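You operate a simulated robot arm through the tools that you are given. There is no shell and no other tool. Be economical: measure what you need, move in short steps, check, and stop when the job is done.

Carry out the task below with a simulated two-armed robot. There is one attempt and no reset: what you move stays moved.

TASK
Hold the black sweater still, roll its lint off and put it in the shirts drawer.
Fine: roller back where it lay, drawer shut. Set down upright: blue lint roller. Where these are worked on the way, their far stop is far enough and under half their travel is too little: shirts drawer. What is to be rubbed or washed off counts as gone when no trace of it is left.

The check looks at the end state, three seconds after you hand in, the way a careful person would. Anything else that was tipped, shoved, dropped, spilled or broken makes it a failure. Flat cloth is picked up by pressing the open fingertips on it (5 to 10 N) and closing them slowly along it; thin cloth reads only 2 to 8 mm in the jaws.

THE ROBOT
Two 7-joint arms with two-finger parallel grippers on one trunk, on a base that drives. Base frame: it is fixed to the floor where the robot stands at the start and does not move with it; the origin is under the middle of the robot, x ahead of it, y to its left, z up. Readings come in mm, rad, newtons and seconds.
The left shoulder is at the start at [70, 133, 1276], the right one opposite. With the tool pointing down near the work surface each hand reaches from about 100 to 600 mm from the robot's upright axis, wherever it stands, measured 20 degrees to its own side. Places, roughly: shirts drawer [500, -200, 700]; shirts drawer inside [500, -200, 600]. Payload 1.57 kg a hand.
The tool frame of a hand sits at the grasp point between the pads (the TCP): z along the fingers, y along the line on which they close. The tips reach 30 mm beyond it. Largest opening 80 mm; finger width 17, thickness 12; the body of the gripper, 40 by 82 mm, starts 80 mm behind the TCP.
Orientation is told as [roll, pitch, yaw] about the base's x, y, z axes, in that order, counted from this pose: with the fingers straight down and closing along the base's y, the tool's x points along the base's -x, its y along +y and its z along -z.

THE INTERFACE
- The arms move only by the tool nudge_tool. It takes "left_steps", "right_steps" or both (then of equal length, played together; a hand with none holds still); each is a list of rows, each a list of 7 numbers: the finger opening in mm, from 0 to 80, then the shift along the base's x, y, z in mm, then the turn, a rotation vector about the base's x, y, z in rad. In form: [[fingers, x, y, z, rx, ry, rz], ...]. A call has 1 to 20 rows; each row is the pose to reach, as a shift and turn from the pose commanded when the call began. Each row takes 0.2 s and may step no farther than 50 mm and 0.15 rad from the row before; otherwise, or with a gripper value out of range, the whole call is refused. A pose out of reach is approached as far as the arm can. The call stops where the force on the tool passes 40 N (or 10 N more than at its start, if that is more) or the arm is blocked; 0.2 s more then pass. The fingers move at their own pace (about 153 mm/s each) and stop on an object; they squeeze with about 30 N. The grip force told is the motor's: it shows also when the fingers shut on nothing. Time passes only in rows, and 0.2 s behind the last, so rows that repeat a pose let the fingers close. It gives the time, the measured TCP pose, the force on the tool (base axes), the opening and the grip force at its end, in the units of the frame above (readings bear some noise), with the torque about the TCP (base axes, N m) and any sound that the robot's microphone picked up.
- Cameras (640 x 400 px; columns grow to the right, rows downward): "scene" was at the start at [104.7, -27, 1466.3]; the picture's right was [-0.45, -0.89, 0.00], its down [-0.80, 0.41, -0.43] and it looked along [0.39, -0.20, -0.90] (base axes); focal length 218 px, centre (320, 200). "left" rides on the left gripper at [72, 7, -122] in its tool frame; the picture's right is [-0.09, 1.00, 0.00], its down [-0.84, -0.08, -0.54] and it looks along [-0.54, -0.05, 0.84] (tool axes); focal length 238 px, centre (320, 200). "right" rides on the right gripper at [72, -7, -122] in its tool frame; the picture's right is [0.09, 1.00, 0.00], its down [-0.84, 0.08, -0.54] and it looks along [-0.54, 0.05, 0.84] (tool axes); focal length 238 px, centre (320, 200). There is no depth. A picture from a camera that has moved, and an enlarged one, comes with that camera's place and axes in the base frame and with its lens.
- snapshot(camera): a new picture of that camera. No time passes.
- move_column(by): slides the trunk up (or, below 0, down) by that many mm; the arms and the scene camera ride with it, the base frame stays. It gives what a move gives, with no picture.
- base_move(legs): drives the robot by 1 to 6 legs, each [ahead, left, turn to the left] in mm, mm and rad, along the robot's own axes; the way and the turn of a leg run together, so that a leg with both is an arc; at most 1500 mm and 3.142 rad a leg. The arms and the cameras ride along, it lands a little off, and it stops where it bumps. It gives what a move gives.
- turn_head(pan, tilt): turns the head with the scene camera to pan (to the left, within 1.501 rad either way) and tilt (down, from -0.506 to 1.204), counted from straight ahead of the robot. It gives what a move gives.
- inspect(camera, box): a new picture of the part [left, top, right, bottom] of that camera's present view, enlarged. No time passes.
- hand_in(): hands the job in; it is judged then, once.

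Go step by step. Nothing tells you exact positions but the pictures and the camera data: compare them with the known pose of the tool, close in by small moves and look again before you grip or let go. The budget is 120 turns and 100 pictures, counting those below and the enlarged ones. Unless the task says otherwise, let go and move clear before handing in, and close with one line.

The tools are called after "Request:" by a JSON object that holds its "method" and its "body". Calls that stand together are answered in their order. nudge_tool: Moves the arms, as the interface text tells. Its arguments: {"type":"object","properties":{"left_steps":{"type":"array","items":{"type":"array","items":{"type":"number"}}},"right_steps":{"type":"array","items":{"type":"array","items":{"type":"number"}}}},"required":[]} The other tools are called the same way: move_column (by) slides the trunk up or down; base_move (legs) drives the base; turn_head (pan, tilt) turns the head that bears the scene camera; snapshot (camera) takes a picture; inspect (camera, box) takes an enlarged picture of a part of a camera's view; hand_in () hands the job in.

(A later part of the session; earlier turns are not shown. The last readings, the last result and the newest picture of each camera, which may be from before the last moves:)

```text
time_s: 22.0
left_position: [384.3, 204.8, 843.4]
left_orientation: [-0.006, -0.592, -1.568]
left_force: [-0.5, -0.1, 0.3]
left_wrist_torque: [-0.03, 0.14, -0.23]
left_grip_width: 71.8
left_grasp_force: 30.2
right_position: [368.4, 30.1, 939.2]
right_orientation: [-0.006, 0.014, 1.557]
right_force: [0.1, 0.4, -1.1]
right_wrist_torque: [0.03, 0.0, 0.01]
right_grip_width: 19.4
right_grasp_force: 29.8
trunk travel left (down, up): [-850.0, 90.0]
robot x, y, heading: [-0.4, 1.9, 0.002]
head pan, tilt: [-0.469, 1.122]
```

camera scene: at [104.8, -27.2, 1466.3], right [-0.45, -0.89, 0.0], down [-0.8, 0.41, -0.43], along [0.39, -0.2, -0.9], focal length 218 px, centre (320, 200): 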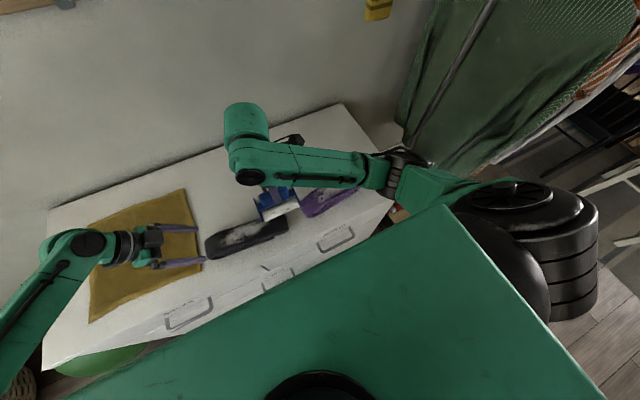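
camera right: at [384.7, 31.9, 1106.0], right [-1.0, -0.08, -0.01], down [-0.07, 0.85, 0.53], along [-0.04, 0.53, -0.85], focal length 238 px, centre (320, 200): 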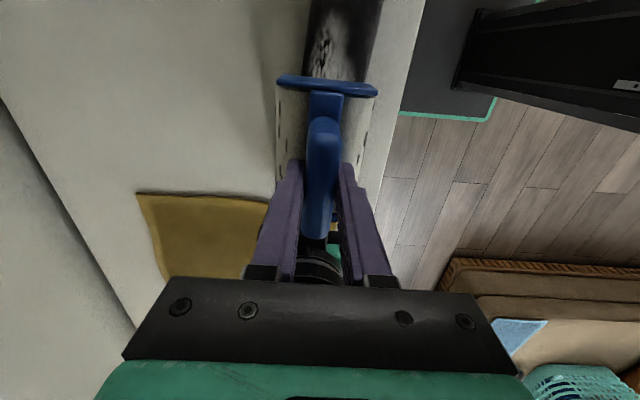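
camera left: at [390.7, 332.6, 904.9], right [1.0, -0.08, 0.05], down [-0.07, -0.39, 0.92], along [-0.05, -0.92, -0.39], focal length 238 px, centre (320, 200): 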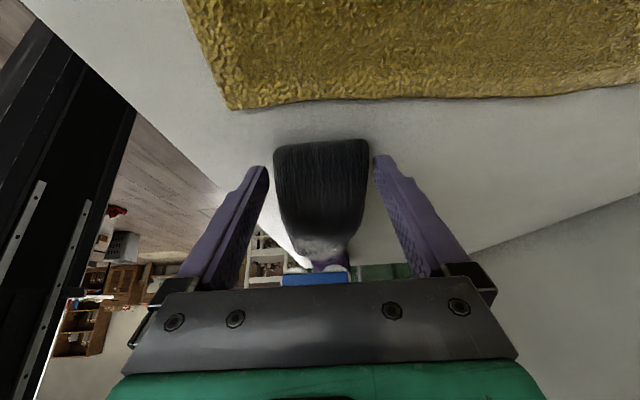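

No contact at 939 yet; continuing.

Request:
{"method": "nudge_tool", "body": {"right_steps": [[10, 0, 0, -3, 0, 0, 0], [10, 0, 0, -6, 0, 0, 0], [10, 0, 0, -9, 0, 0, 0], [10, 0, 0, -12, 0, 0, 0], [10, 0, 0, -12, 0, 0, 0]]}}

```text
time_s: 22.7
left_position: [382.7, 205.0, 843.4]
left_orientation: [-0.006, -0.589, -1.564]
left_force: [-0.9, 2.2, 6.0]
left_wrist_torque: [-0.11, 0.52, -0.36]
left_grip_width: 71.3
left_grasp_force: 29.8
right_position: [367.4, 27.9, 936.8]
right_orientation: [-0.011, 0.011, 1.56]
right_force: [-3.1, -3.6, 8.7]
right_wrist_torque: [0.24, 0.42, 0.21]
right_grip_width: 19.4
right_grasp_force: 30.5
trunk travel left (down, up): [-850.0, 90.0]
robot x, y, heading: [2.2, 0.4, -0.002]
head pan, tilt: [-0.469, 1.122]
stopped in row 3 (right hand): the force on the tool passed its limit (the readings are from after the stop); the commanded pose is now the measured one
```

Contact at TCP z≈937 with ~9 N. Now rolling along x back and forth at this height.

Request:
{"method": "nudge_tool", "body": {"right_steps": [[10, -8, 0, 0, 0, 0, 0], [10, -16, 0, 0, 0, 0, 0], [10, -24, 0, 0, 0, 0, 0], [10, -32, 0, 0, 0, 0, 0], [10, -24, 0, 0, 0, 0, 0], [10, -16, 0, 0, 0, 0, 0], [10, -8, 0, 0, 0, 0, 0], [10, 0, 0, 0, 0, 0, 0], [10, 8, 0, 0, 0, 0, 0], [10, 16, 0, 0, 0, 0, 0], [10, 24, 0, 0, 0, 0, 0], [10, 32, 0, 0, 0, 0, 0], [10, 24, 0, 0, 0, 0, 0], [10, 16, 0, 0, 0, 0, 0], [10, 8, 0, 0, 0, 0, 0], [10, 0, 0, 0, 0, 0, 0]]}}

Request:
{"method": "inspect", "body": {"camera": "scene", "box": [150, 160, 350, 290]}}

```text
time_s: 26.1
left_position: [382.8, 207.6, 844.3]
left_orientation: [-0.005, -0.587, -1.567]
left_force: [-3.1, 4.6, 14.3]
left_wrist_torque: [0.14, -0.21, -1.0]
left_grip_width: 70.9
left_grasp_force: 30.3
right_position: [367.1, 29.9, 937.3]
right_orientation: [-0.017, 0.01, 1.557]
right_force: [8.5, 0.0, 13.8]
right_wrist_torque: [0.17, -0.27, -0.08]
right_grip_width: 19.5
right_grasp_force: 30.3
trunk travel left (down, up): [-850.0, 90.0]
robot x, y, heading: [-0.8, 4.4, -0.004]
head pan, tilt: [-0.469, 1.122]
```

```text
3.08 times, centred on (250, 225) of scene
camera zoom: at [102.3, -27.1, 1466.7], right [-0.45, -0.89, 0.0], down [-0.8, 0.41, -0.43], along [0.39, -0.2, -0.9], focal length 670 px, centre (535, 123)
```

zoom: 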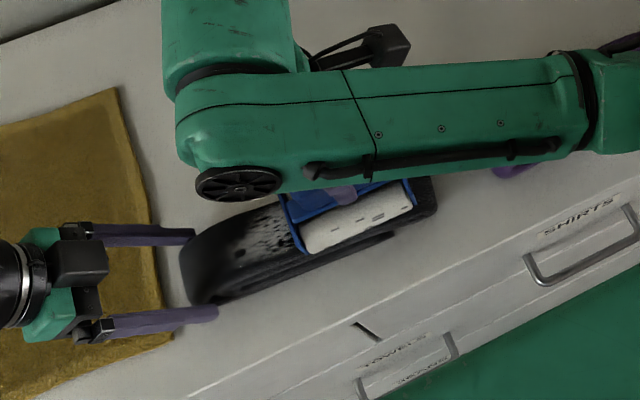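

Rolled with ~14 N and sweater stayed put. Lifting and moving to the +y half ([374, 102]), which also exposes the part just rolled.

Request:
{"method": "nudge_tool", "body": {"right_steps": [[10, 0, 0, 15, 0, 0, 0], [10, 3, 24, 20, 0, 0, 0], [10, 5, 48, 20, 0, 0, 0], [10, 7, 73, 20, 0, 0, 0], [10, 7, 73, 20, 0, 0, 0]]}}

Request:
{"method": "inspect", "body": {"camera": "scene", "box": [150, 160, 350, 290]}}

```text
time_s: 27.3
left_position: [381.5, 205.6, 843.4]
left_orientation: [-0.006, -0.59, -1.567]
left_force: [-0.3, 4.3, 17.7]
left_wrist_torque: [-0.61, 0.5, -0.63]
left_grip_width: 71.0
left_grasp_force: 29.9
right_position: [373.9, 102.9, 956.9]
right_orientation: [-0.012, 0.009, 1.556]
right_force: [0.1, -0.3, -1.1]
right_wrist_torque: [0.0, 0.01, 0.04]
right_grip_width: 19.4
right_grasp_force: 29.7
trunk travel left (down, up): [-850.0, 90.0]
robot x, y, heading: [1.6, 0.3, -0.003]
head pan, tilt: [-0.469, 1.122]
```

```text
3.08 times, centred on (250, 225) of scene
camera zoom: at [102.3, -26.9, 1466.5], right [-0.45, -0.89, 0.0], down [-0.8, 0.41, -0.43], along [0.39, -0.2, -0.9], focal length 670 px, centre (535, 123)
```

zoom: 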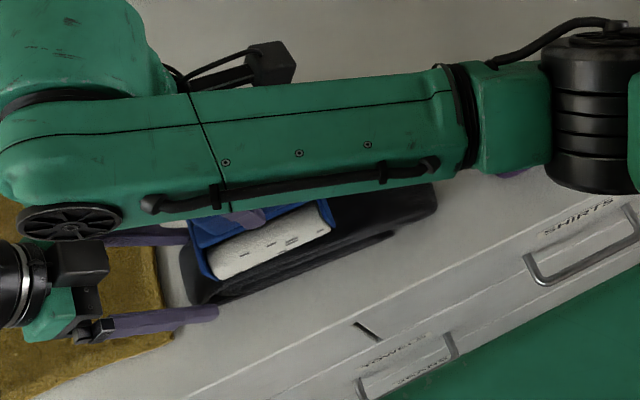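

The rolled half looks clean. Lowering on the other half to contact.

Request:
{"method": "nudge_tool", "body": {"right_steps": [[10, 0, 0, -8, 0, 0, 0], [10, 0, 0, -14, 0, 0, 0], [10, 0, 0, -17, 0, 0, 0], [10, 0, 0, -19, 0, 0, 0], [10, 0, 0, -21, 0, 0, 0], [10, 0, 0, -21, 0, 0, 0]]}}

```text
time_s: 28.7
left_position: [381.9, 206.1, 843.5]
left_orientation: [-0.007, -0.588, -1.566]
left_force: [3.4, 3.6, 8.7]
left_wrist_torque: [-0.23, 0.17, -0.38]
left_grip_width: 71.0
left_grasp_force: 29.9
right_position: [374.0, 102.2, 936.4]
right_orientation: [-0.016, 0.008, 1.558]
right_force: [0.2, -1.7, 16.1]
right_wrist_torque: [-0.23, 0.4, 0.09]
right_grip_width: 19.1
right_grasp_force: 29.9
trunk travel left (down, up): [-850.0, 90.0]
robot x, y, heading: [2.7, -2.5, -0.004]
head pan, tilt: [-0.469, 1.122]
```

Contact at 16 N. Rolling here in x.

Request:
{"method": "nudge_tool", "body": {"right_steps": [[10, -8, 0, 0, 0, 0, 0], [10, -16, 0, 0, 0, 0, 0], [10, -24, 0, 0, 0, 0, 0], [10, -32, 0, 0, 0, 0, 0], [10, -24, 0, 0, 0, 0, 0], [10, -16, 0, 0, 0, 0, 0], [10, -8, 0, 0, 0, 0, 0], [10, 0, 0, 0, 0, 0, 0], [10, 8, 0, 0, 0, 0, 0], [10, 16, 0, 0, 0, 0, 0], [10, 24, 0, 0, 0, 0, 0], [10, 32, 0, 0, 0, 0, 0], [10, 24, 0, 0, 0, 0, 0], [10, 16, 0, 0, 0, 0, 0], [10, 8, 0, 0, 0, 0, 0], [10, 0, 0, 0, 0, 0, 0]]}}

Request:
{"method": "nudge_tool", "body": {"right_steps": [[10, 0, 0, 10, 0, 0, 0], [10, 0, -10, 25, 0, 0, 0], [10, 30, -40, 40, 0, 0, 0], [10, 60, -70, 55, 0, 0, 0], [10, 90, -100, 55, 0, 0, 0], [10, 120, -130, 55, 0, 0, 0], [10, 150, -165, 55, 0, 0, 0], [10, 167, -191, 55, 0, 0, 0], [10, 167, -191, 55, 0, 0, 0]]}}

Request:
{"method": "inspect", "body": {"camera": "scene", "box": [180, 180, 320, 280]}}

Request:
{"method": "inspect", "body": {"camera": "scene", "box": [220, 110, 360, 220]}}

```text
time_s: 29.9
left_position: [382.0, 206.1, 842.3]
left_orientation: [-0.006, -0.588, -1.56]
left_force: [-3.1, 4.1, 11.2]
left_wrist_torque: [-0.23, 0.91, -0.27]
left_grip_width: 71.2
left_grasp_force: 30.5
right_position: [345.8, 102.7, 935.4]
right_orientation: [-0.007, 0.009, 1.563]
right_force: [-2.7, -3.5, 7.8]
right_wrist_torque: [-0.12, 0.12, -0.01]
right_grip_width: 19.2
right_grasp_force: 30.4
trunk travel left (down, up): [-850.0, 90.0]
robot x, y, heading: [4.9, -1.0, -0.001]
head pan, tilt: [-0.469, 1.122]
stopped in row 6 (right hand): the force on the tool passed its limit (the readings are from after the stop); the commanded pose is now the measured one
```

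```text
time_s: 31.9
left_position: [381.6, 207.0, 841.5]
left_orientation: [-0.004, -0.587, -1.56]
left_force: [-5.6, 0.3, 17.4]
left_wrist_torque: [-0.36, 0.91, -0.4]
left_grip_width: 71.1
left_grasp_force: 30.2
right_position: [514.2, -89.4, 990.1]
right_orientation: [-0.007, 0.009, 1.563]
right_force: [-0.1, 0.8, -1.5]
right_wrist_torque: [-0.02, -0.02, -0.03]
right_grip_width: 19.2
right_grasp_force: 29.9
trunk travel left (down, up): [-850.0, 90.0]
robot x, y, heading: [-0.6, 0.1, -0.003]
head pan, tilt: [-0.469, 1.122]
```

```text
4.00 times, centred on (250, 230) of scene
camera zoom: at [100.8, -28.4, 1466.6], right [-0.45, -0.89, 0.0], down [-0.8, 0.41, -0.43], along [0.39, -0.2, -0.9], focal length 871 px, centre (600, 80)
```

zoom: 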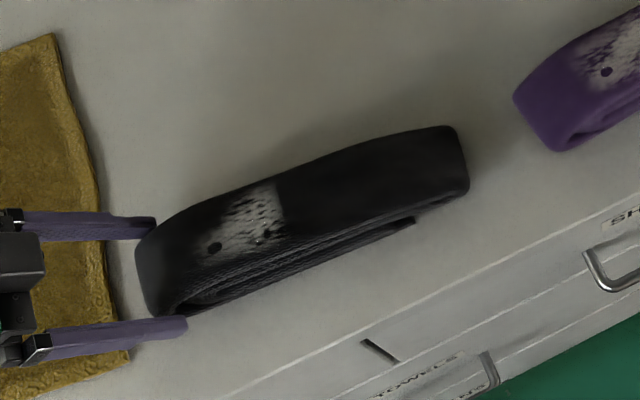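

```text
3.64 times, centred on (290, 165) of scene
camera zoom: at [100.8, -28.4, 1466.6], right [-0.45, -0.89, 0.0], down [-0.8, 0.41, -0.43], along [0.39, -0.2, -0.9], focal length 792 px, centre (429, 327)
```

zoom: 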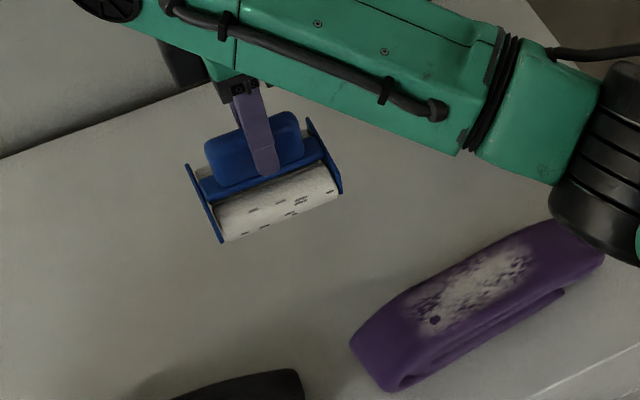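

The far half still has lint since that pass was cut short by force. I'll return and roll again slightly lighter.

Request:
{"method": "nudge_tool", "body": {"right_steps": [[10, -23, 32, 0, 0, 0, 0], [10, -46, 64, 0, 0, 0, 0], [10, -69, 96, 0, 0, 0, 0], [10, -92, 128, 0, 0, 0, 0], [10, -115, 160, 0, 0, 0, 0], [10, -134, 194, 0, 0, 0, 0], [10, -134, 194, -25, 0, 0, 0], [10, -134, 194, -42, 0, 0, 0], [10, -134, 194, -48, 0, 0, 0], [10, -134, 194, -50.5, 0, 0, 0], [10, -134, 194, -52, 0, 0, 0], [10, -134, 194, -52, 0, 0, 0]]}}

```text
time_s: 34.5
left_position: [382.4, 206.3, 843.5]
left_orientation: [-0.004, -0.586, -1.563]
left_force: [-4.2, -0.6, 15.1]
left_wrist_torque: [-0.24, 0.5, -0.36]
left_grip_width: 70.7
left_grasp_force: 29.6
right_position: [378.9, 105.4, 939.4]
right_orientation: [-0.005, 0.009, 1.563]
right_force: [0.1, -0.5, -0.7]
right_wrist_torque: [-0.01, -0.02, 0.01]
right_grip_width: 19.5
right_grasp_force: 29.8
trunk travel left (down, up): [-850.0, 90.0]
robot x, y, heading: [0.2, -2.0, -0.004]
head pan, tilt: [-0.469, 1.122]
```

No contact yet; I'll go down 2 mm and roll in smaller steps, toward +x first.

Request:
{"method": "nudge_tool", "body": {"right_steps": [[10, 0, 0, -1.5, 0, 0, 0], [10, 0, 0, -2.2, 0, 0, 0], [10, 6, 0, -2.2, 0, 0, 0], [10, 12, 0, -2.2, 0, 0, 0], [10, 18, 0, -2.2, 0, 0, 0], [10, 24, 0, -2.2, 0, 0, 0], [10, 18, 0, -2.2, 0, 0, 0], [10, 12, 0, -2.2, 0, 0, 0], [10, 6, 0, -2.2, 0, 0, 0], [10, 0, 0, -2.2, 0, 0, 0], [10, -6, 0, -2.2, 0, 0, 0], [10, -12, 0, -2.2, 0, 0, 0], [10, -18, 0, -2.2, 0, 0, 0], [10, -24, 0, -2.2, 0, 0, 0], [10, -18, 0, -2.2, 0, 0, 0], [10, -12, 0, -2.2, 0, 0, 0], [10, -6, 0, -2.2, 0, 0, 0], [10, 0, 0, -2.2, 0, 0, 0]]}}

Request:
{"method": "inspect", "body": {"camera": "scene", "box": [150, 180, 310, 280]}}

```text
time_s: 38.3
left_position: [382.5, 206.5, 841.4]
left_orientation: [-0.003, -0.585, -1.562]
left_force: [0.7, 0.5, 4.3]
left_wrist_torque: [-0.51, 0.62, -0.17]
left_grip_width: 70.4
left_grasp_force: 30.2
right_position: [378.6, 108.0, 937.3]
right_orientation: [-0.004, 0.009, 1.566]
right_force: [-5.4, 0.1, 8.5]
right_wrist_torque: [0.21, 0.52, 0.15]
right_grip_width: 19.6
right_grasp_force: 30.3
trunk travel left (down, up): [-850.0, 90.0]
robot x, y, heading: [-3.9, -0.3, -0.0]
head pan, tilt: [-0.469, 1.122]
```

```text
4.00 times, centred on (230, 230) of scene
camera zoom: at [101.5, -27.5, 1466.6], right [-0.45, -0.89, 0.0], down [-0.8, 0.41, -0.43], along [0.39, -0.2, -0.9], focal length 871 px, centre (680, 80)
```

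zoom: 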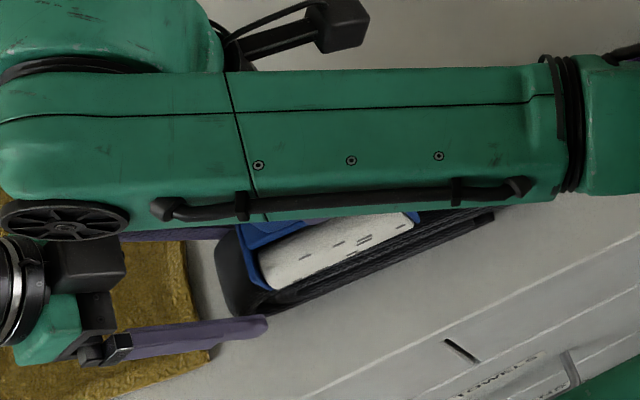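

The full pass completed at 8 N. Lifting away to check the sweater.

Request:
{"method": "nudge_tool", "body": {"right_steps": [[10, 0, 0, 10, 0, 0, 0], [10, 0, -10, 25, 0, 0, 0], [10, 30, -40, 40, 0, 0, 0], [10, 60, -70, 55, 0, 0, 0], [10, 90, -100, 55, 0, 0, 0], [10, 120, -130, 55, 0, 0, 0], [10, 150, -165, 55, 0, 0, 0], [10, 163, -195, 55, 0, 0, 0], [10, 163, -195, 55, 0, 0, 0]]}}

Request:
{"method": "inspect", "body": {"camera": "scene", "box": [180, 180, 320, 280]}}

Request:
{"method": "inspect", "body": {"camera": "right", "box": [240, 50, 500, 300]}}

```text
time_s: 40.3
left_position: [382.8, 206.7, 841.9]
left_orientation: [-0.004, -0.586, -1.563]
left_force: [-3.5, 0.7, 11.5]
left_wrist_torque: [-0.06, 0.55, -0.24]
left_grip_width: 70.4
left_grasp_force: 30.2
right_position: [543.2, -89.6, 992.1]
right_orientation: [-0.006, 0.008, 1.563]
right_force: [0.4, 0.2, -1.5]
right_wrist_torque: [-0.04, 0.02, 0.0]
right_grip_width: 19.4
right_grasp_force: 30.1
trunk travel left (down, up): [-850.0, 90.0]
robot x, y, heading: [1.3, -0.8, -0.005]
head pan, tilt: [-0.469, 1.122]
```

```text
4.00 times, centred on (250, 230) of scene
camera zoom: at [102.1, -27.7, 1466.5], right [-0.45, -0.89, 0.0], down [-0.8, 0.41, -0.43], along [0.39, -0.2, -0.9], focal length 871 px, centre (600, 80)
```

zoom: 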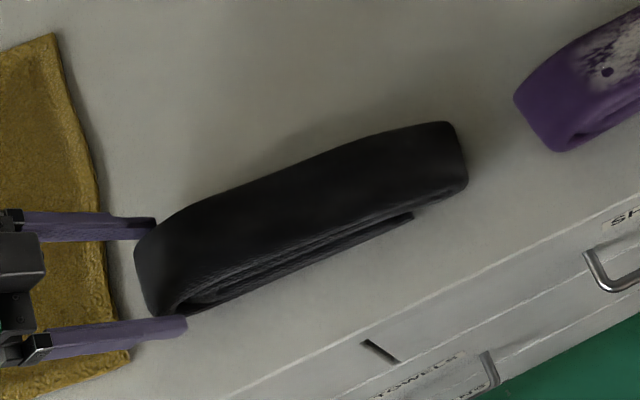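

```text
1.60 times, centred on (370, 175) of right
camera zoom: at [549.5, -159.3, 1114.1], right [-1.0, -0.09, 0.0], down [-0.07, 0.84, 0.53], along [-0.04, 0.53, -0.85], focal length 381 px, centre (240, 240)
```

zoom: 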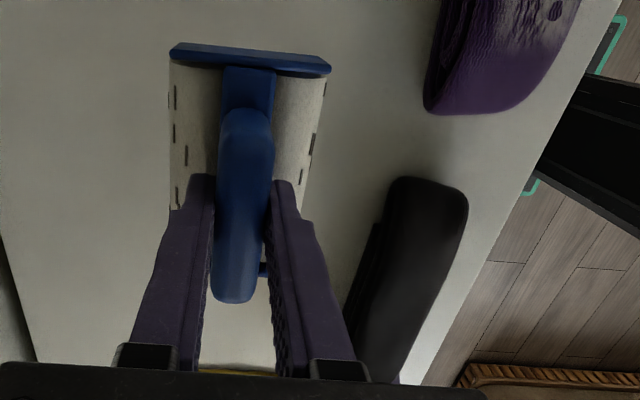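

Sweater is clean. Now setting the roller back at its original spot.

Request:
{"method": "nudge_tool", "body": {"right_steps": [[10, -2, 0, -40, 0, 0, 0], [10, -2, 0, -80, 0, 0, 0], [10, -2, 0, -98, 0, 0, 0], [10, -2, 0, -104, 0, 0, 0], [10, -2, 0, -107, 0, 0, 0], [10, -2, 0, -109, 0, 0, 0], [10, -2, 0, -109, 0, 0, 0]]}}

Request:
{"method": "nudge_tool", "body": {"left_steps": [[80, 0, 0, 0, 0, 0, 0], [80, 0, 0, 0, 0, 0, 0], [80, 0, 0, 25, 0, 0, 0], [80, 0, 10, 60, 0, 0, 0], [80, 0, 10, 100, 0, 0, 0]]}}

Request:
{"method": "inspect", "body": {"camera": "scene", "box": [180, 130, 340, 270]}}

```text
time_s: 41.9
left_position: [383.2, 206.1, 842.2]
left_orientation: [-0.005, -0.586, -1.562]
left_force: [-2.7, 1.3, 9.1]
left_wrist_torque: [-0.12, 0.4, -0.38]
left_grip_width: 70.3
left_grasp_force: 30.3
right_position: [540.5, -87.7, 882.3]
right_orientation: [-0.004, 0.01, 1.564]
right_force: [0.2, -0.3, -1.6]
right_wrist_torque: [0.01, -0.02, 0.03]
right_grip_width: 19.3
right_grasp_force: 29.8
trunk travel left (down, up): [-850.0, 90.0]
robot x, y, heading: [-0.2, 1.8, -0.007]
head pan, tilt: [-0.469, 1.122]
```

```text
time_s: 43.1
left_position: [384.3, 216.5, 940.8]
left_orientation: [-0.008, -0.586, -1.562]
left_force: [-0.7, -0.6, 0.7]
left_wrist_torque: [0.0, -0.01, 0.02]
left_grip_width: 79.9
left_grasp_force: 0.2
right_position: [541.9, -88.7, 880.9]
right_orientation: [-0.003, 0.009, 1.562]
right_force: [0.0, 0.4, 1.8]
right_wrist_torque: [0.12, 0.06, -0.03]
right_grip_width: 19.5
right_grasp_force: 30.0
trunk travel left (down, up): [-850.0, 90.0]
robot x, y, heading: [-3.8, -1.0, 0.0]
head pan, tilt: [-0.469, 1.122]
```

```text
2.86 times, centred on (260, 200) of scene
camera zoom: at [104.1, -27.5, 1466.3], right [-0.45, -0.89, 0.0], down [-0.8, 0.41, -0.43], along [0.39, -0.2, -0.9], focal length 622 px, centre (491, 200)
```

zoom: 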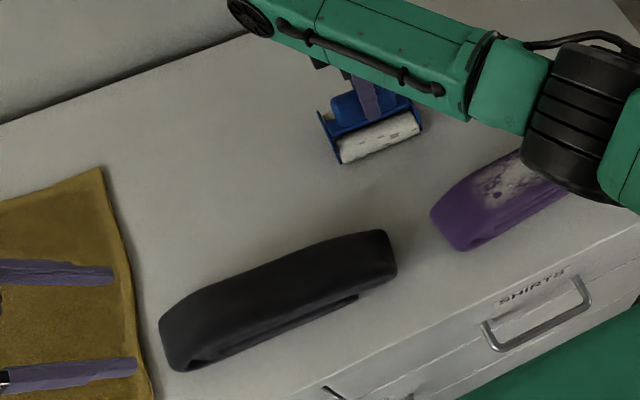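

The roller is just touching down. One more millimetre, open, and rise straight up.

Request:
{"method": "nudge_tool", "body": {"right_steps": [[10, 0, 0, -1, 0, 0, 0], [10, 0, 0, -1, 0, 0, 0], [24, 0, 0, -1, 0, 0, 0], [35, 0, 0, -1, 0, 0, 0], [60, 0, 0, -1, 0, 0, 0], [60, 0, 0, -1, 0, 0, 0], [60, 0, 0, 20, 0, 0, 0], [60, 0, 0, 50, 0, 0, 0], [60, 0, 0, 90, 0, 0, 0], [60, 0, 0, 130, 0, 0, 0], [60, 0, 0, 170, 0, 0, 0]]}}

Request:
{"method": "snapshot", "body": {"camera": "right"}}

Request:
{"method": "snapshot", "body": {"camera": "scene"}}

```text
time_s: 45.5
left_position: [384.5, 218.3, 940.2]
left_orientation: [-0.005, -0.586, -1.563]
left_force: [0.6, 0.2, 0.3]
left_wrist_torque: [-0.04, 0.02, 0.0]
left_grip_width: 80.3
left_grasp_force: 0.1
right_position: [540.7, -88.6, 1052.1]
right_orientation: [-0.002, 0.01, 1.565]
right_force: [0.6, 0.5, 0.9]
right_wrist_torque: [-0.01, -0.01, -0.01]
right_grip_width: 60.0
right_grasp_force: 0.1
trunk travel left (down, up): [-850.0, 90.0]
robot x, y, heading: [-0.5, -2.5, 0.003]
head pan, tilt: [-0.469, 1.122]
```

```text
50 pictures are left
camera right: at [547.9, -158.7, 1174.2], right [-1.0, -0.09, 0.0], down [-0.07, 0.84, 0.53], along [-0.04, 0.53, -0.85], focal length 238 px, centre (320, 200)
```

right: 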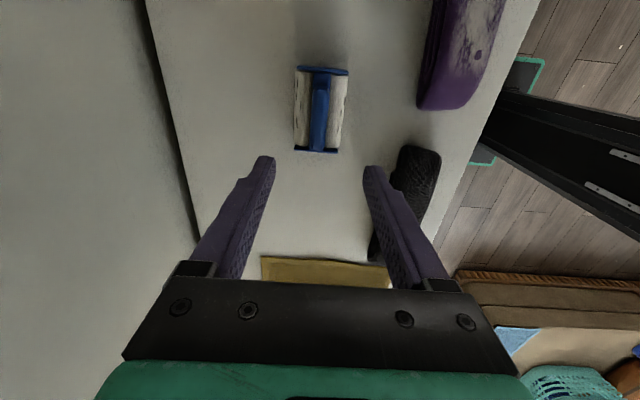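

```text
49 pictures are left
camera scene: at [104.2, -27.1, 1466.3], right [-0.45, -0.89, 0.0], down [-0.8, 0.41, -0.43], along [0.39, -0.2, -0.9], focal length 218 px, centre (320, 200)
```

scene: 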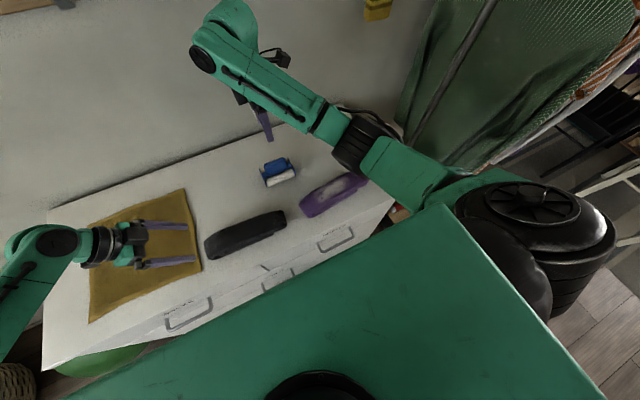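

Roller is back upright in its place. Next the drawer: I need room for it to open past the robot, so I look around the floor and the drawer front before driving sideways.

Request:
{"method": "turn_head", "body": {"pan": 0.9, "tilt": 0.8}}

Request:
{"method": "snapshot", "body": {"camera": "scene"}}

Request:
{"method": "turn_head", "body": {"pan": -0.9, "tilt": 0.9}}

Request:
{"method": "snapshot", "body": {"camera": "scene"}}

```text
time_s: 47.0
left_position: [384.9, 218.4, 940.9]
left_orientation: [-0.006, -0.587, -1.56]
left_force: [-0.6, 0.3, -0.2]
left_wrist_torque: [-0.02, 0.01, -0.03]
left_grip_width: 80.0
left_grasp_force: 0.2
right_position: [542.3, -87.8, 1051.2]
right_orientation: [-0.004, 0.01, 1.564]
right_force: [0.6, 1.5, 1.6]
right_wrist_torque: [0.01, -0.03, 0.0]
right_grip_width: 59.8
right_grasp_force: 0.1
trunk travel left (down, up): [-850.0, 90.0]
robot x, y, heading: [-0.2, 0.4, -0.002]
head pan, tilt: [0.901, 0.799]
```

```text
48 pictures are left
camera scene: at [100.1, 64.0, 1489.5], right [0.78, -0.62, 0.0], down [-0.45, -0.56, -0.7], along [0.43, 0.55, -0.72], focal length 218 px, centre (320, 200)
```

scene: 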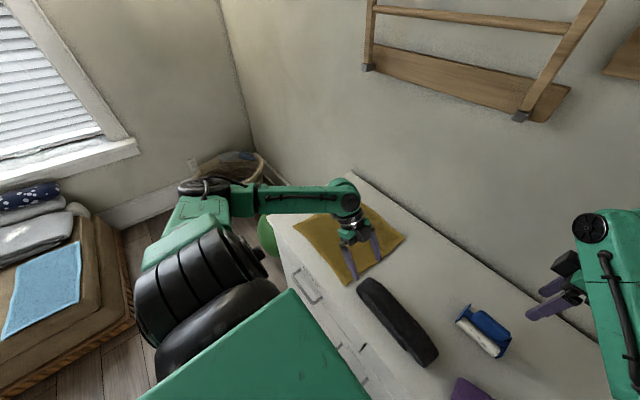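

```text
time_s: 48.8
left_position: [385.4, 216.2, 940.1]
left_orientation: [-0.007, -0.586, -1.562]
left_force: [-0.5, 0.0, 0.2]
left_wrist_torque: [-0.01, 0.0, 0.0]
left_grip_width: 79.9
left_grasp_force: 0.1
right_position: [542.5, -89.5, 1051.0]
right_orientation: [-0.003, 0.011, 1.564]
right_force: [0.7, -0.3, -0.2]
right_wrist_torque: [0.04, 0.0, -0.03]
right_grip_width: 59.6
right_grasp_force: 0.1
trunk travel left (down, up): [-850.0, 90.0]
robot x, y, heading: [1.7, -5.3, -0.003]
head pan, tilt: [-0.901, 0.901]
```

```text
47 pictures are left
camera scene: at [96.7, -58.3, 1481.6], right [-0.78, -0.62, 0.0], down [-0.49, 0.61, -0.62], along [0.39, -0.49, -0.78], focal length 218 px, centre (320, 200)
```

scene: 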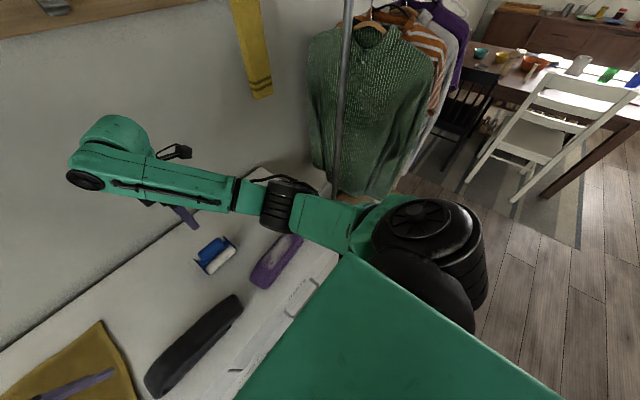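

There is free floor to the left, so I drive 220 mm left to let the drawer slide out on the robot's right, first raising the hands a bit.

Request:
{"method": "nudge_tool", "body": {"left_steps": [[80, 0, 10, 40, 0, 0, 0], [80, 0, 10, 80, 0, 0, 0]]}}

Request:
{"method": "base_move", "body": {"legs": [[0, 220, 0]]}}

Request:
{"method": "turn_head", "body": {"pan": -0.7, "tilt": 1.0}}

Request:
{"method": "snapshot", "body": {"camera": "scene"}}

```text
time_s: 49.4
left_position: [385.0, 229.0, 1020.8]
left_orientation: [-0.008, -0.587, -1.559]
left_force: [-0.3, -0.4, 0.0]
left_wrist_torque: [0.02, -0.01, 0.01]
left_grip_width: 80.2
left_grasp_force: 0.0
right_position: [540.2, -89.8, 1051.2]
right_orientation: [-0.004, 0.008, 1.565]
right_force: [0.1, 0.0, 0.0]
right_wrist_torque: [-0.01, -0.02, 0.01]
right_grip_width: 60.3
right_grasp_force: 0.0
trunk travel left (down, up): [-850.0, 90.0]
robot x, y, heading: [-1.3, -2.7, -0.006]
head pan, tilt: [-0.901, 0.901]
```

```text
time_s: 51.1
left_position: [387.7, 447.3, 1020.4]
left_orientation: [-0.006, -0.587, -1.564]
left_force: [-0.1, 0.2, 0.5]
left_wrist_torque: [-0.02, -0.01, 0.0]
left_grip_width: 80.0
left_grasp_force: 0.0
right_position: [542.0, 130.0, 1050.5]
right_orientation: [-0.004, 0.009, 1.561]
right_force: [0.6, 0.0, -0.1]
right_wrist_torque: [0.05, -0.01, 0.0]
right_grip_width: 59.9
right_grasp_force: 0.0
trunk travel left (down, up): [-850.0, 90.0]
robot x, y, heading: [-0.6, 220.4, -0.003]
head pan, tilt: [-0.901, 0.901]
```

```text
time_s: 51.9
left_position: [387.5, 450.2, 1019.9]
left_orientation: [-0.008, -0.588, -1.564]
left_force: [0.1, 0.0, 0.6]
left_wrist_torque: [-0.02, -0.01, 0.01]
left_grip_width: 79.9
left_grasp_force: 0.2
right_position: [542.5, 130.1, 1050.4]
right_orientation: [-0.004, 0.011, 1.56]
right_force: [0.0, 1.1, -0.2]
right_wrist_torque: [-0.01, 0.05, 0.01]
right_grip_width: 60.2
right_grasp_force: 0.0
trunk travel left (down, up): [-850.0, 90.0]
robot x, y, heading: [-1.2, 219.5, 0.003]
head pan, tilt: [-0.7, 1.0]
```

```text
46 pictures are left
camera scene: at [103.4, 177.8, 1474.4], right [-0.65, -0.76, 0.0], down [-0.64, 0.54, -0.54], along [0.41, -0.35, -0.84], focal length 218 px, centre (320, 200)
```

scene: 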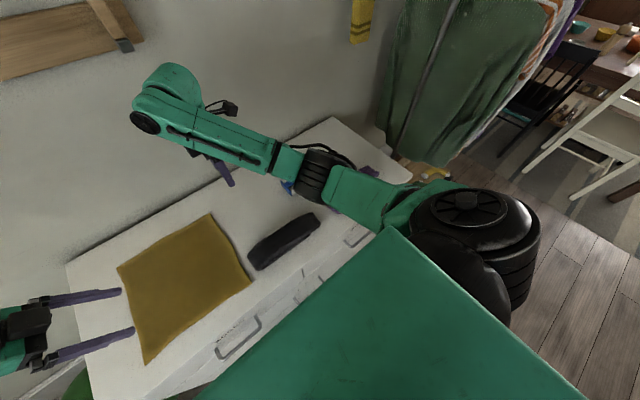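

I bring the right hand back to zero yaw in front of the shirts drawer at about [230, -180, 960] to look at the handle.

Request:
{"method": "nudge_tool", "body": {"right_steps": [[30, -26, -25, 0, 0, 0, -0.13], [30, -52, -50, 0, 0, 0, -0.26], [30, -78, -75, 0, 0, 0, -0.39], [30, -104, -100, 0, 0, 0, -0.52], [30, -130, -125, 0, 0, 0, -0.65], [30, -156, -150, -5, 0, 0, -0.78], [30, -182, -178, -20, 0, 0, -0.91], [30, -208, -205, -35, 0, 0, -1.04], [30, -234, -232, -50, 0, 0, -1.17], [30, -260, -258, -65, 0, 0, -1.3], [30, -286, -284, -80, 0, 0, -1.43], [30, -312, -310, -90, 0, 0, -1.56], [30, -312, -310, -90, 0, 0, -1.56]]}}

Request:
{"method": "snapshot", "body": {"camera": "right"}}

Request:
{"method": "snapshot", "body": {"camera": "scene"}}

```text
time_s: 54.7
left_position: [387.1, 448.1, 1020.1]
left_orientation: [-0.007, -0.587, -1.565]
left_force: [-0.7, 0.6, 0.7]
left_wrist_torque: [0.03, -0.01, 0.02]
left_grip_width: 80.1
left_grasp_force: 0.1
right_position: [229.5, -179.9, 961.1]
right_orientation: [-0.004, 0.012, -0.001]
right_force: [0.6, -0.8, -0.8]
right_wrist_torque: [-0.01, 0.02, -0.03]
right_grip_width: 30.2
right_grasp_force: 0.1
trunk travel left (down, up): [-850.0, 90.0]
robot x, y, heading: [-0.2, 223.6, -0.001]
head pan, tilt: [-0.7, 1.0]
```

```text
45 pictures are left
camera right: at [160.0, -185.0, 1084.1], right [-0.09, 1.0, 0.0], down [0.84, 0.08, 0.53], along [0.53, 0.05, -0.85], focal length 238 px, centre (320, 200)
```

right: 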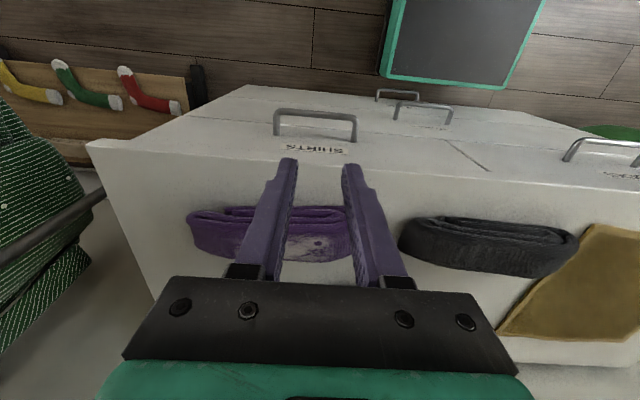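

```text
44 pictures are left
camera scene: at [103.5, 176.7, 1474.4], right [-0.65, -0.76, 0.0], down [-0.64, 0.54, -0.54], along [0.41, -0.35, -0.84], focal length 218 px, centre (320, 200)
```

scene: 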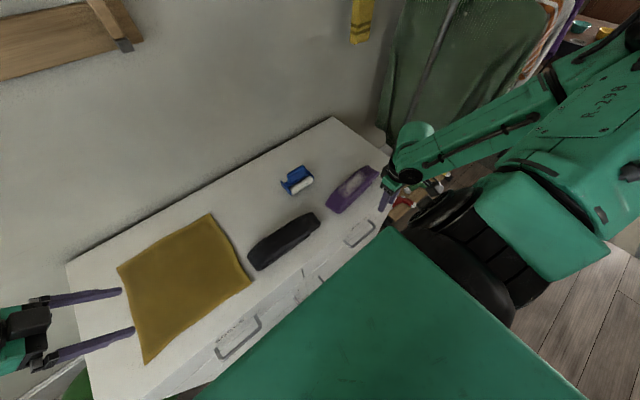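

A good view of the front: the shirts handle is a U-bar. Enlarging to measure.

Request:
{"method": "inspect", "body": {"camera": "right", "box": [80, 70, 420, 250]}}

Request:
{"method": "inspect", "body": {"camera": "scene", "box": [300, 180, 420, 290]}}

```text
1.88 times, centred on (250, 160) of right
camera zoom: at [160.0, -185.0, 1084.1], right [-0.09, 1.0, 0.0], down [0.84, 0.08, 0.53], along [0.53, 0.05, -0.85], focal length 449 px, centre (452, 275)
```

zoom: 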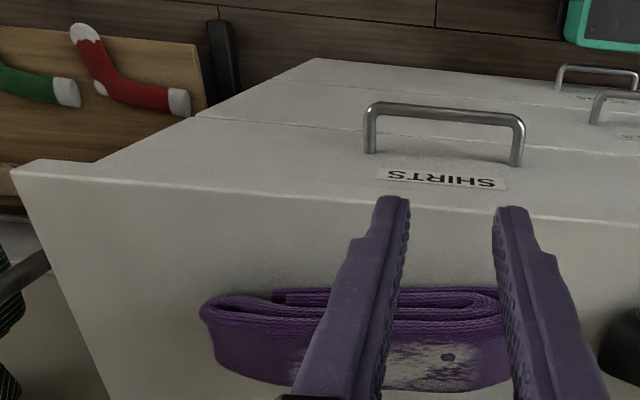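

```text
3.64 times, centred on (360, 235) of scene
camera zoom: at [103.5, 176.7, 1474.4], right [-0.65, -0.76, 0.0], down [-0.64, 0.54, -0.54], along [0.41, -0.35, -0.84], focal length 792 px, centre (174, 73)
```

zoom: 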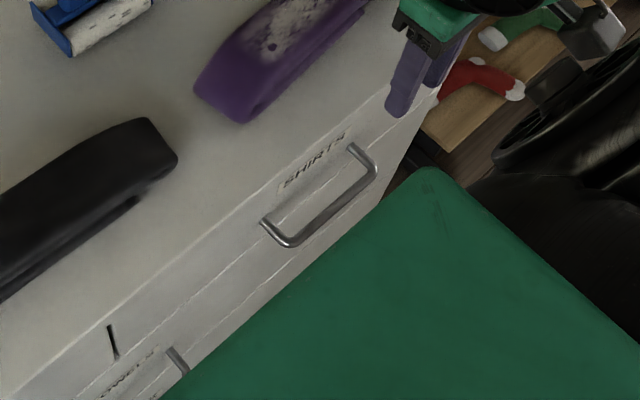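

Handle bar is at about x 256, z 650, y -251…-113, with the face at x≈294. I'll lower the trunk 130 mm, close the fingers, tilt the hand back 0.3 rad and hook behind the bar.

Request:
{"method": "move_column", "body": {"by": -130}}

Request:
{"method": "nudge_tool", "body": {"right_steps": [[10, 0, 0, 0, 0, -0.1, 0], [0, 5, 0, -5, 0, -0.2, 0], [0, 10, 0, -10, 0, -0.31, 0], [0, 20, 0, -30, 0, -0.31, 0], [0, 20, 0, -30, 0, -0.31, 0]]}}

Request:
{"method": "snapshot", "body": {"camera": "right"}}

Request:
{"method": "snapshot", "body": {"camera": "scene"}}

```text
time_s: 56.2
left_position: [387.2, 448.0, 889.8]
left_orientation: [-0.008, -0.587, -1.564]
left_force: [0.0, 1.3, -0.6]
left_wrist_torque: [0.0, 0.02, 0.03]
left_grip_width: 80.1
left_grasp_force: 0.1
right_position: [229.9, -180.0, 831.6]
right_orientation: [-0.003, 0.011, 0.0]
right_force: [-0.4, -0.3, 0.8]
right_wrist_torque: [-0.03, -0.02, -0.04]
right_grip_width: 29.9
right_grasp_force: 0.1
trunk travel left (down, up): [-720.0, 220.0]
robot x, y, heading: [1.6, 221.4, -0.004]
head pan, tilt: [-0.7, 1.0]
```

```text
time_s: 57.4
left_position: [387.4, 448.4, 890.4]
left_orientation: [-0.004, -0.585, -1.567]
left_force: [-0.3, 0.3, 0.3]
left_wrist_torque: [-0.01, 0.01, 0.05]
left_grip_width: 80.0
left_grasp_force: 0.0
right_position: [249.2, -180.1, 799.8]
right_orientation: [-0.004, -0.303, 0.003]
right_force: [0.2, 0.6, 0.1]
right_wrist_torque: [-0.01, -0.04, 0.02]
right_grip_width: 0.0
right_grasp_force: 21.1
trunk travel left (down, up): [-720.0, 220.0]
robot x, y, heading: [1.5, 219.5, -0.002]
head pan, tilt: [-0.7, 1.0]
```

```text
41 pictures are left
camera right: at [145.1, -184.3, 896.0], right [-0.09, 1.0, -0.03], down [0.64, 0.08, 0.77], along [0.76, 0.05, -0.64], focal length 238 px, centre (320, 200)
```

right: 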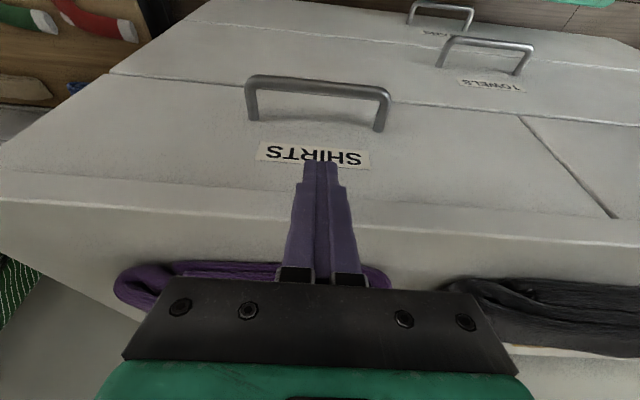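

```text
40 pictures are left
camera scene: at [102.3, 176.9, 1344.5], right [-0.65, -0.76, 0.0], down [-0.64, 0.54, -0.54], along [0.41, -0.35, -0.84], focal length 218 px, centre (320, 200)
```

scene: 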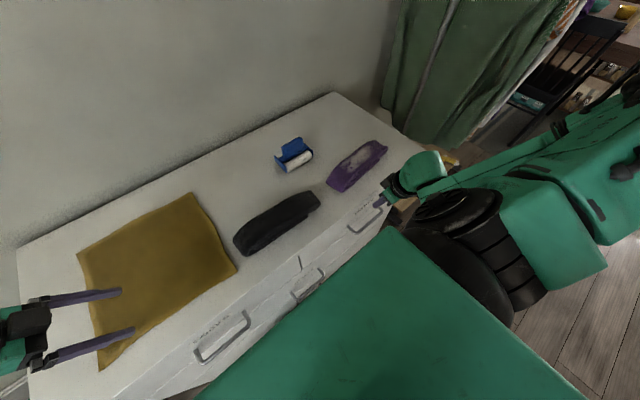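

Measurements agree (bar x≈255, z≈654; face x≈293). Descending with the closed fingertips between bar and face.

Request:
{"method": "nudge_tool", "body": {"right_steps": [[0, 12, -1, -15, 0, 0, 0], [0, 22, -1, -45, 0, 0, 0], [0, 22, -1, -75, 0, 0, 0], [0, 22, -1, -100, 0, 0, 0], [0, 22, -1, -120, 0, 0, 0], [0, 22, -1, -139, 0, 0, 0], [0, 22, -1, -139, 0, 0, 0]]}}

Request:
{"method": "snapshot", "body": {"camera": "right"}}

```text
time_s: 58.4
left_position: [385.3, 448.1, 891.3]
left_orientation: [-0.007, -0.589, -1.568]
left_force: [0.4, -0.2, 0.2]
left_wrist_torque: [0.02, 0.07, -0.04]
left_grip_width: 79.9
left_grasp_force: 0.1
right_position: [273.2, -179.3, 711.7]
right_orientation: [-0.003, -0.309, 0.003]
right_force: [-19.1, 4.5, 25.0]
right_wrist_torque: [0.01, -1.96, 0.32]
right_grip_width: 0.2
right_grasp_force: 21.1
trunk travel left (down, up): [-720.0, 220.0]
robot x, y, heading: [0.9, 220.9, -0.01]
head pan, tilt: [-0.7, 1.0]
stopped in row 4 (right hand): the force on the tool passed its limit (the readings are from after the stop); the commanded pose is now the measured one
```

```text
39 pictures are left
camera right: at [167.5, -184.8, 806.7], right [-0.09, 1.0, -0.03], down [0.63, 0.08, 0.77], along [0.77, 0.05, -0.64], focal length 238 px, centre (320, 200)
```

right: 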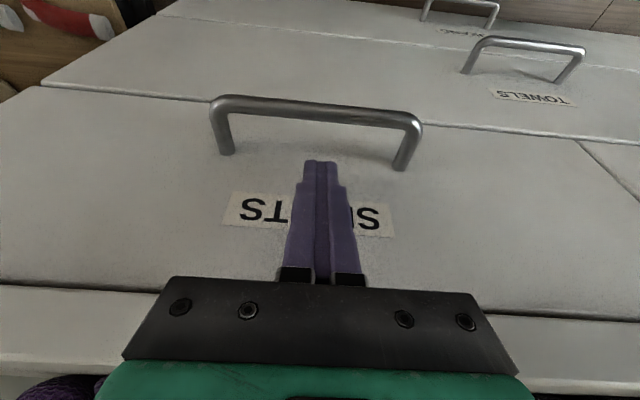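

The hand body touched the top's overhanging edge. I'll back off, tilt to about 0.5 rad and slide in along the finger axis.

Request:
{"method": "nudge_tool", "body": {"right_steps": [[0, -20, 0, 20, 0, 0, 0], [0, -46, -1, 45, 0, -0.1, 0], [0, -46, -2, 45, 0, -0.195, 0], [0, -46, -2, 24, 0, -0.195, 0], [0, -27, -2, -11, 0, -0.195, 0], [0, -17, -2, -28, 0, -0.195, 0], [0, -12, -2, -37, 0, -0.195, 0], [0, -12, -2, -37, 0, -0.195, 0]]}}

Request:
{"method": "snapshot", "body": {"camera": "right"}}

```text
time_s: 60.2
left_position: [388.2, 448.4, 890.2]
left_orientation: [-0.007, -0.588, -1.565]
left_force: [0.3, 0.2, -0.7]
left_wrist_torque: [0.04, 0.0, -0.01]
left_grip_width: 79.9
left_grasp_force: 0.1
right_position: [262.2, -183.3, 672.9]
right_orientation: [-0.006, -0.502, 0.002]
right_force: [-0.1, 0.1, 0.2]
right_wrist_torque: [-0.01, 0.0, 0.03]
right_grip_width: 0.0
right_grasp_force: 21.2
trunk travel left (down, up): [-720.0, 220.0]
robot x, y, heading: [3.8, 224.6, -0.004]
head pan, tilt: [-0.7, 1.0]
```

```text
38 pictures are left
camera right: at [141.3, -188.9, 745.3], right [-0.08, 1.0, -0.05], down [0.47, 0.08, 0.88], along [0.88, 0.05, -0.48], focal length 238 px, centre (320, 200)
```

right: 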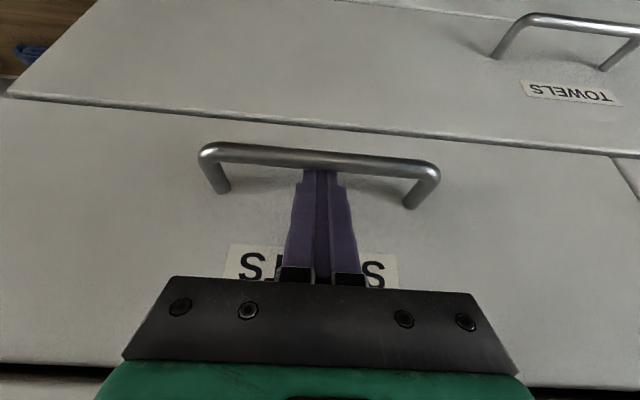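

The fingertips are behind the bar. A few mm deeper, then pull slowly toward -x.

Request:
{"method": "nudge_tool", "body": {"right_steps": [[0, 3, 0, -6, 0, 0, 0], [0, 0, 0, -7, 0, 0, 0], [0, -10, 0, -7, 0, 0, 0], [0, -20, 0, -7, 0, 0, 0], [0, -30, 0, -7, 0, 0, 0], [0, -40, 0, -7, 0, 0, 0]]}}

Request:
{"method": "snapshot", "body": {"camera": "right"}}

```text
time_s: 61.6
left_position: [385.7, 448.3, 889.7]
left_orientation: [-0.008, -0.587, -1.565]
left_force: [0.2, -0.4, -0.8]
left_wrist_torque: [-0.04, 0.04, -0.01]
left_grip_width: 80.1
left_grasp_force: 0.1
right_position: [221.3, -182.0, 665.0]
right_orientation: [-0.003, -0.502, 0.002]
right_force: [-0.2, 0.1, -0.8]
right_wrist_torque: [-0.03, 0.03, 0.04]
right_grip_width: 0.0
right_grasp_force: 21.0
trunk travel left (down, up): [-720.0, 220.0]
robot x, y, heading: [-0.4, 220.9, -0.002]
head pan, tilt: [-0.7, 1.0]
```

```text
37 pictures are left
camera right: at [100.5, -186.8, 738.3], right [-0.08, 1.0, -0.05], down [0.47, 0.08, 0.88], along [0.88, 0.05, -0.48], focal length 238 px, centre (320, 200)
```

right: 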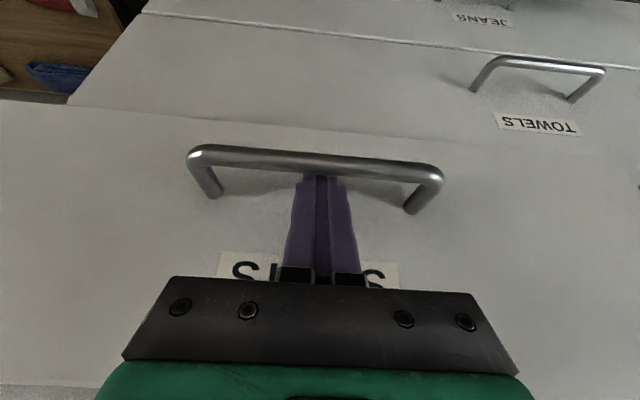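

The drawer follows. Continue pulling.

Request:
{"method": "nudge_tool", "body": {"right_steps": [[0, -16, 0, 0, 0, 0, 0], [0, -32, 0, 0, 0, 0, 0], [0, -48, 0, 0, 0, 0, 0], [0, -64, 0, 0, 0, 0, 0], [0, -80, 0, 0, 0, 0, 0], [0, -96, 0, 0, 0, 0, 0], [0, -112, 0, 0, 0, 0, 0], [0, -128, 0, 0, 0, 0, 0], [0, -144, 0, 0, 0, 0, 0], [0, -160, 0, 0, 0, 0, 0]]}}

Request:
{"method": "snapshot", "body": {"camera": "scene"}}

```text
time_s: 63.8
left_position: [390.8, 450.4, 889.4]
left_orientation: [-0.012, -0.588, -1.565]
left_force: [-0.2, -0.2, 0.2]
left_wrist_torque: [-0.02, 0.1, -0.06]
left_grip_width: 79.9
left_grasp_force: 0.0
right_position: [66.0, -174.1, 667.8]
right_orientation: [-0.011, -0.483, 0.011]
right_force: [-17.4, -0.4, 4.5]
right_wrist_torque: [0.06, -0.13, -0.03]
right_grip_width: 0.1
right_grasp_force: 21.5
right hand out of reach, approached as far as the arm can: row 5, 7, 8, 9, 10
trunk travel left (down, up): [-720.0, 220.0]
robot x, y, heading: [-2.8, 219.6, -0.006]
head pan, tilt: [-0.7, 1.0]
```

```text
36 pictures are left
camera scene: at [107.1, 177.7, 1344.4], right [-0.65, -0.76, 0.0], down [-0.64, 0.54, -0.54], along [0.41, -0.35, -0.84], focal length 218 px, centre (320, 200)
```

scene: 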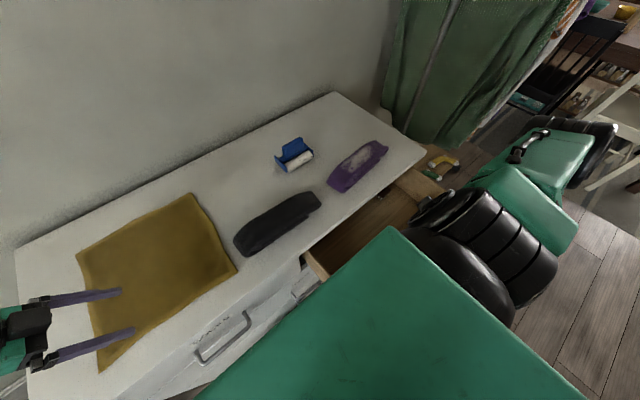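

Drawer is open roughly 190 mm and the arm is at its limit. Checking the hook and the drawer.

Request:
{"method": "snapshot", "body": {"camera": "right"}}

Request:
{"method": "inspect", "body": {"camera": "scene", "box": [280, 150, 480, 290]}}

```text
35 pictures are left
camera right: at [-53.9, -179.2, 742.8], right [-0.09, 0.99, -0.05], down [0.49, 0.09, 0.87], along [0.87, 0.05, -0.49], focal length 238 px, centre (320, 200)
```

right: 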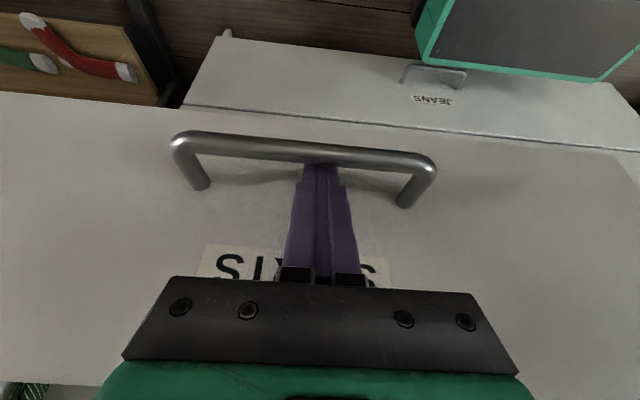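

```text
2.86 times, centred on (380, 220) of scene
camera zoom: at [107.1, 177.7, 1344.4], right [-0.65, -0.76, 0.0], down [-0.64, 0.54, -0.54], along [0.41, -0.35, -0.84], focal length 622 px, centre (149, 143)
```

zoom: 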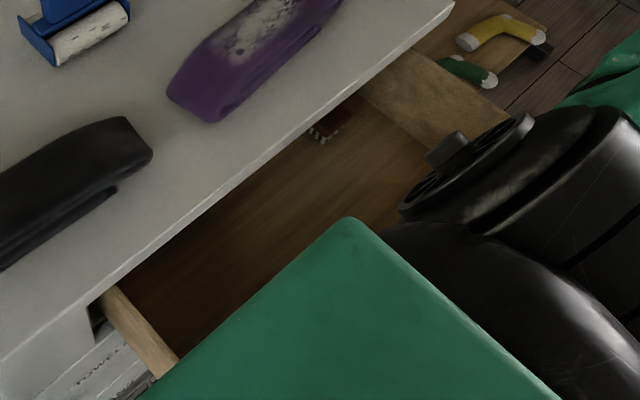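

Hook is good. I'll drive the base back 90 mm with the finger hooked to open the drawer further.

Request:
{"method": "base_move", "body": {"legs": [[-90, 0, 0]]}}

Request:
{"method": "snapshot", "body": {"camera": "right"}}

Request:
{"method": "snapshot", "body": {"camera": "scene"}}

```text
time_s: 64.9
left_position: [299.1, 449.1, 890.6]
left_orientation: [-0.008, -0.586, -1.565]
left_force: [0.3, 1.1, -0.3]
left_wrist_torque: [-0.02, -0.02, 0.01]
left_grip_width: 79.9
left_grasp_force: 0.1
right_position: [-17.2, -173.8, 667.8]
right_orientation: [-0.01, -0.5, 0.008]
right_force: [-0.4, 0.2, 0.8]
right_wrist_torque: [0.0, 0.01, 0.02]
right_grip_width: 0.1
right_grasp_force: 20.8
trunk travel left (down, up): [-720.0, 220.0]
robot x, y, heading: [-87.0, 221.0, -0.002]
head pan, tilt: [-0.7, 1.0]
```

```text
33 pictures are left
camera right: at [-138.5, -179.3, 740.3], right [-0.08, 0.99, -0.05], down [0.47, 0.09, 0.88], along [0.88, 0.05, -0.48], focal length 238 px, centre (320, 200)
```

right: 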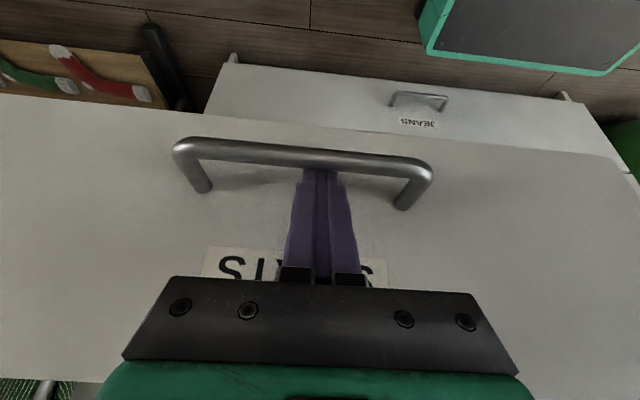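

```text
32 pictures are left
camera scene: at [15.2, 177.1, 1344.3], right [-0.65, -0.76, 0.0], down [-0.64, 0.54, -0.54], along [0.41, -0.35, -0.84], focal length 218 px, centre (320, 200)
```

scene: 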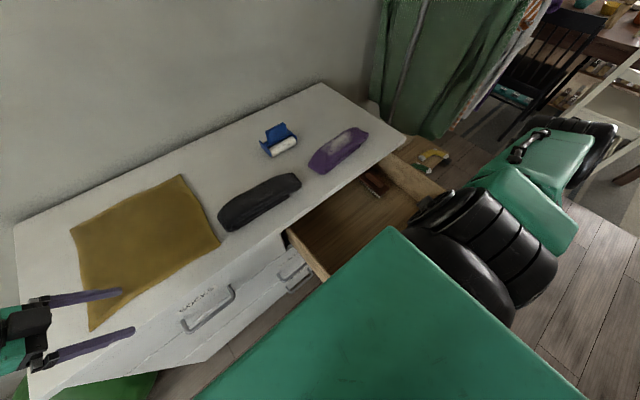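

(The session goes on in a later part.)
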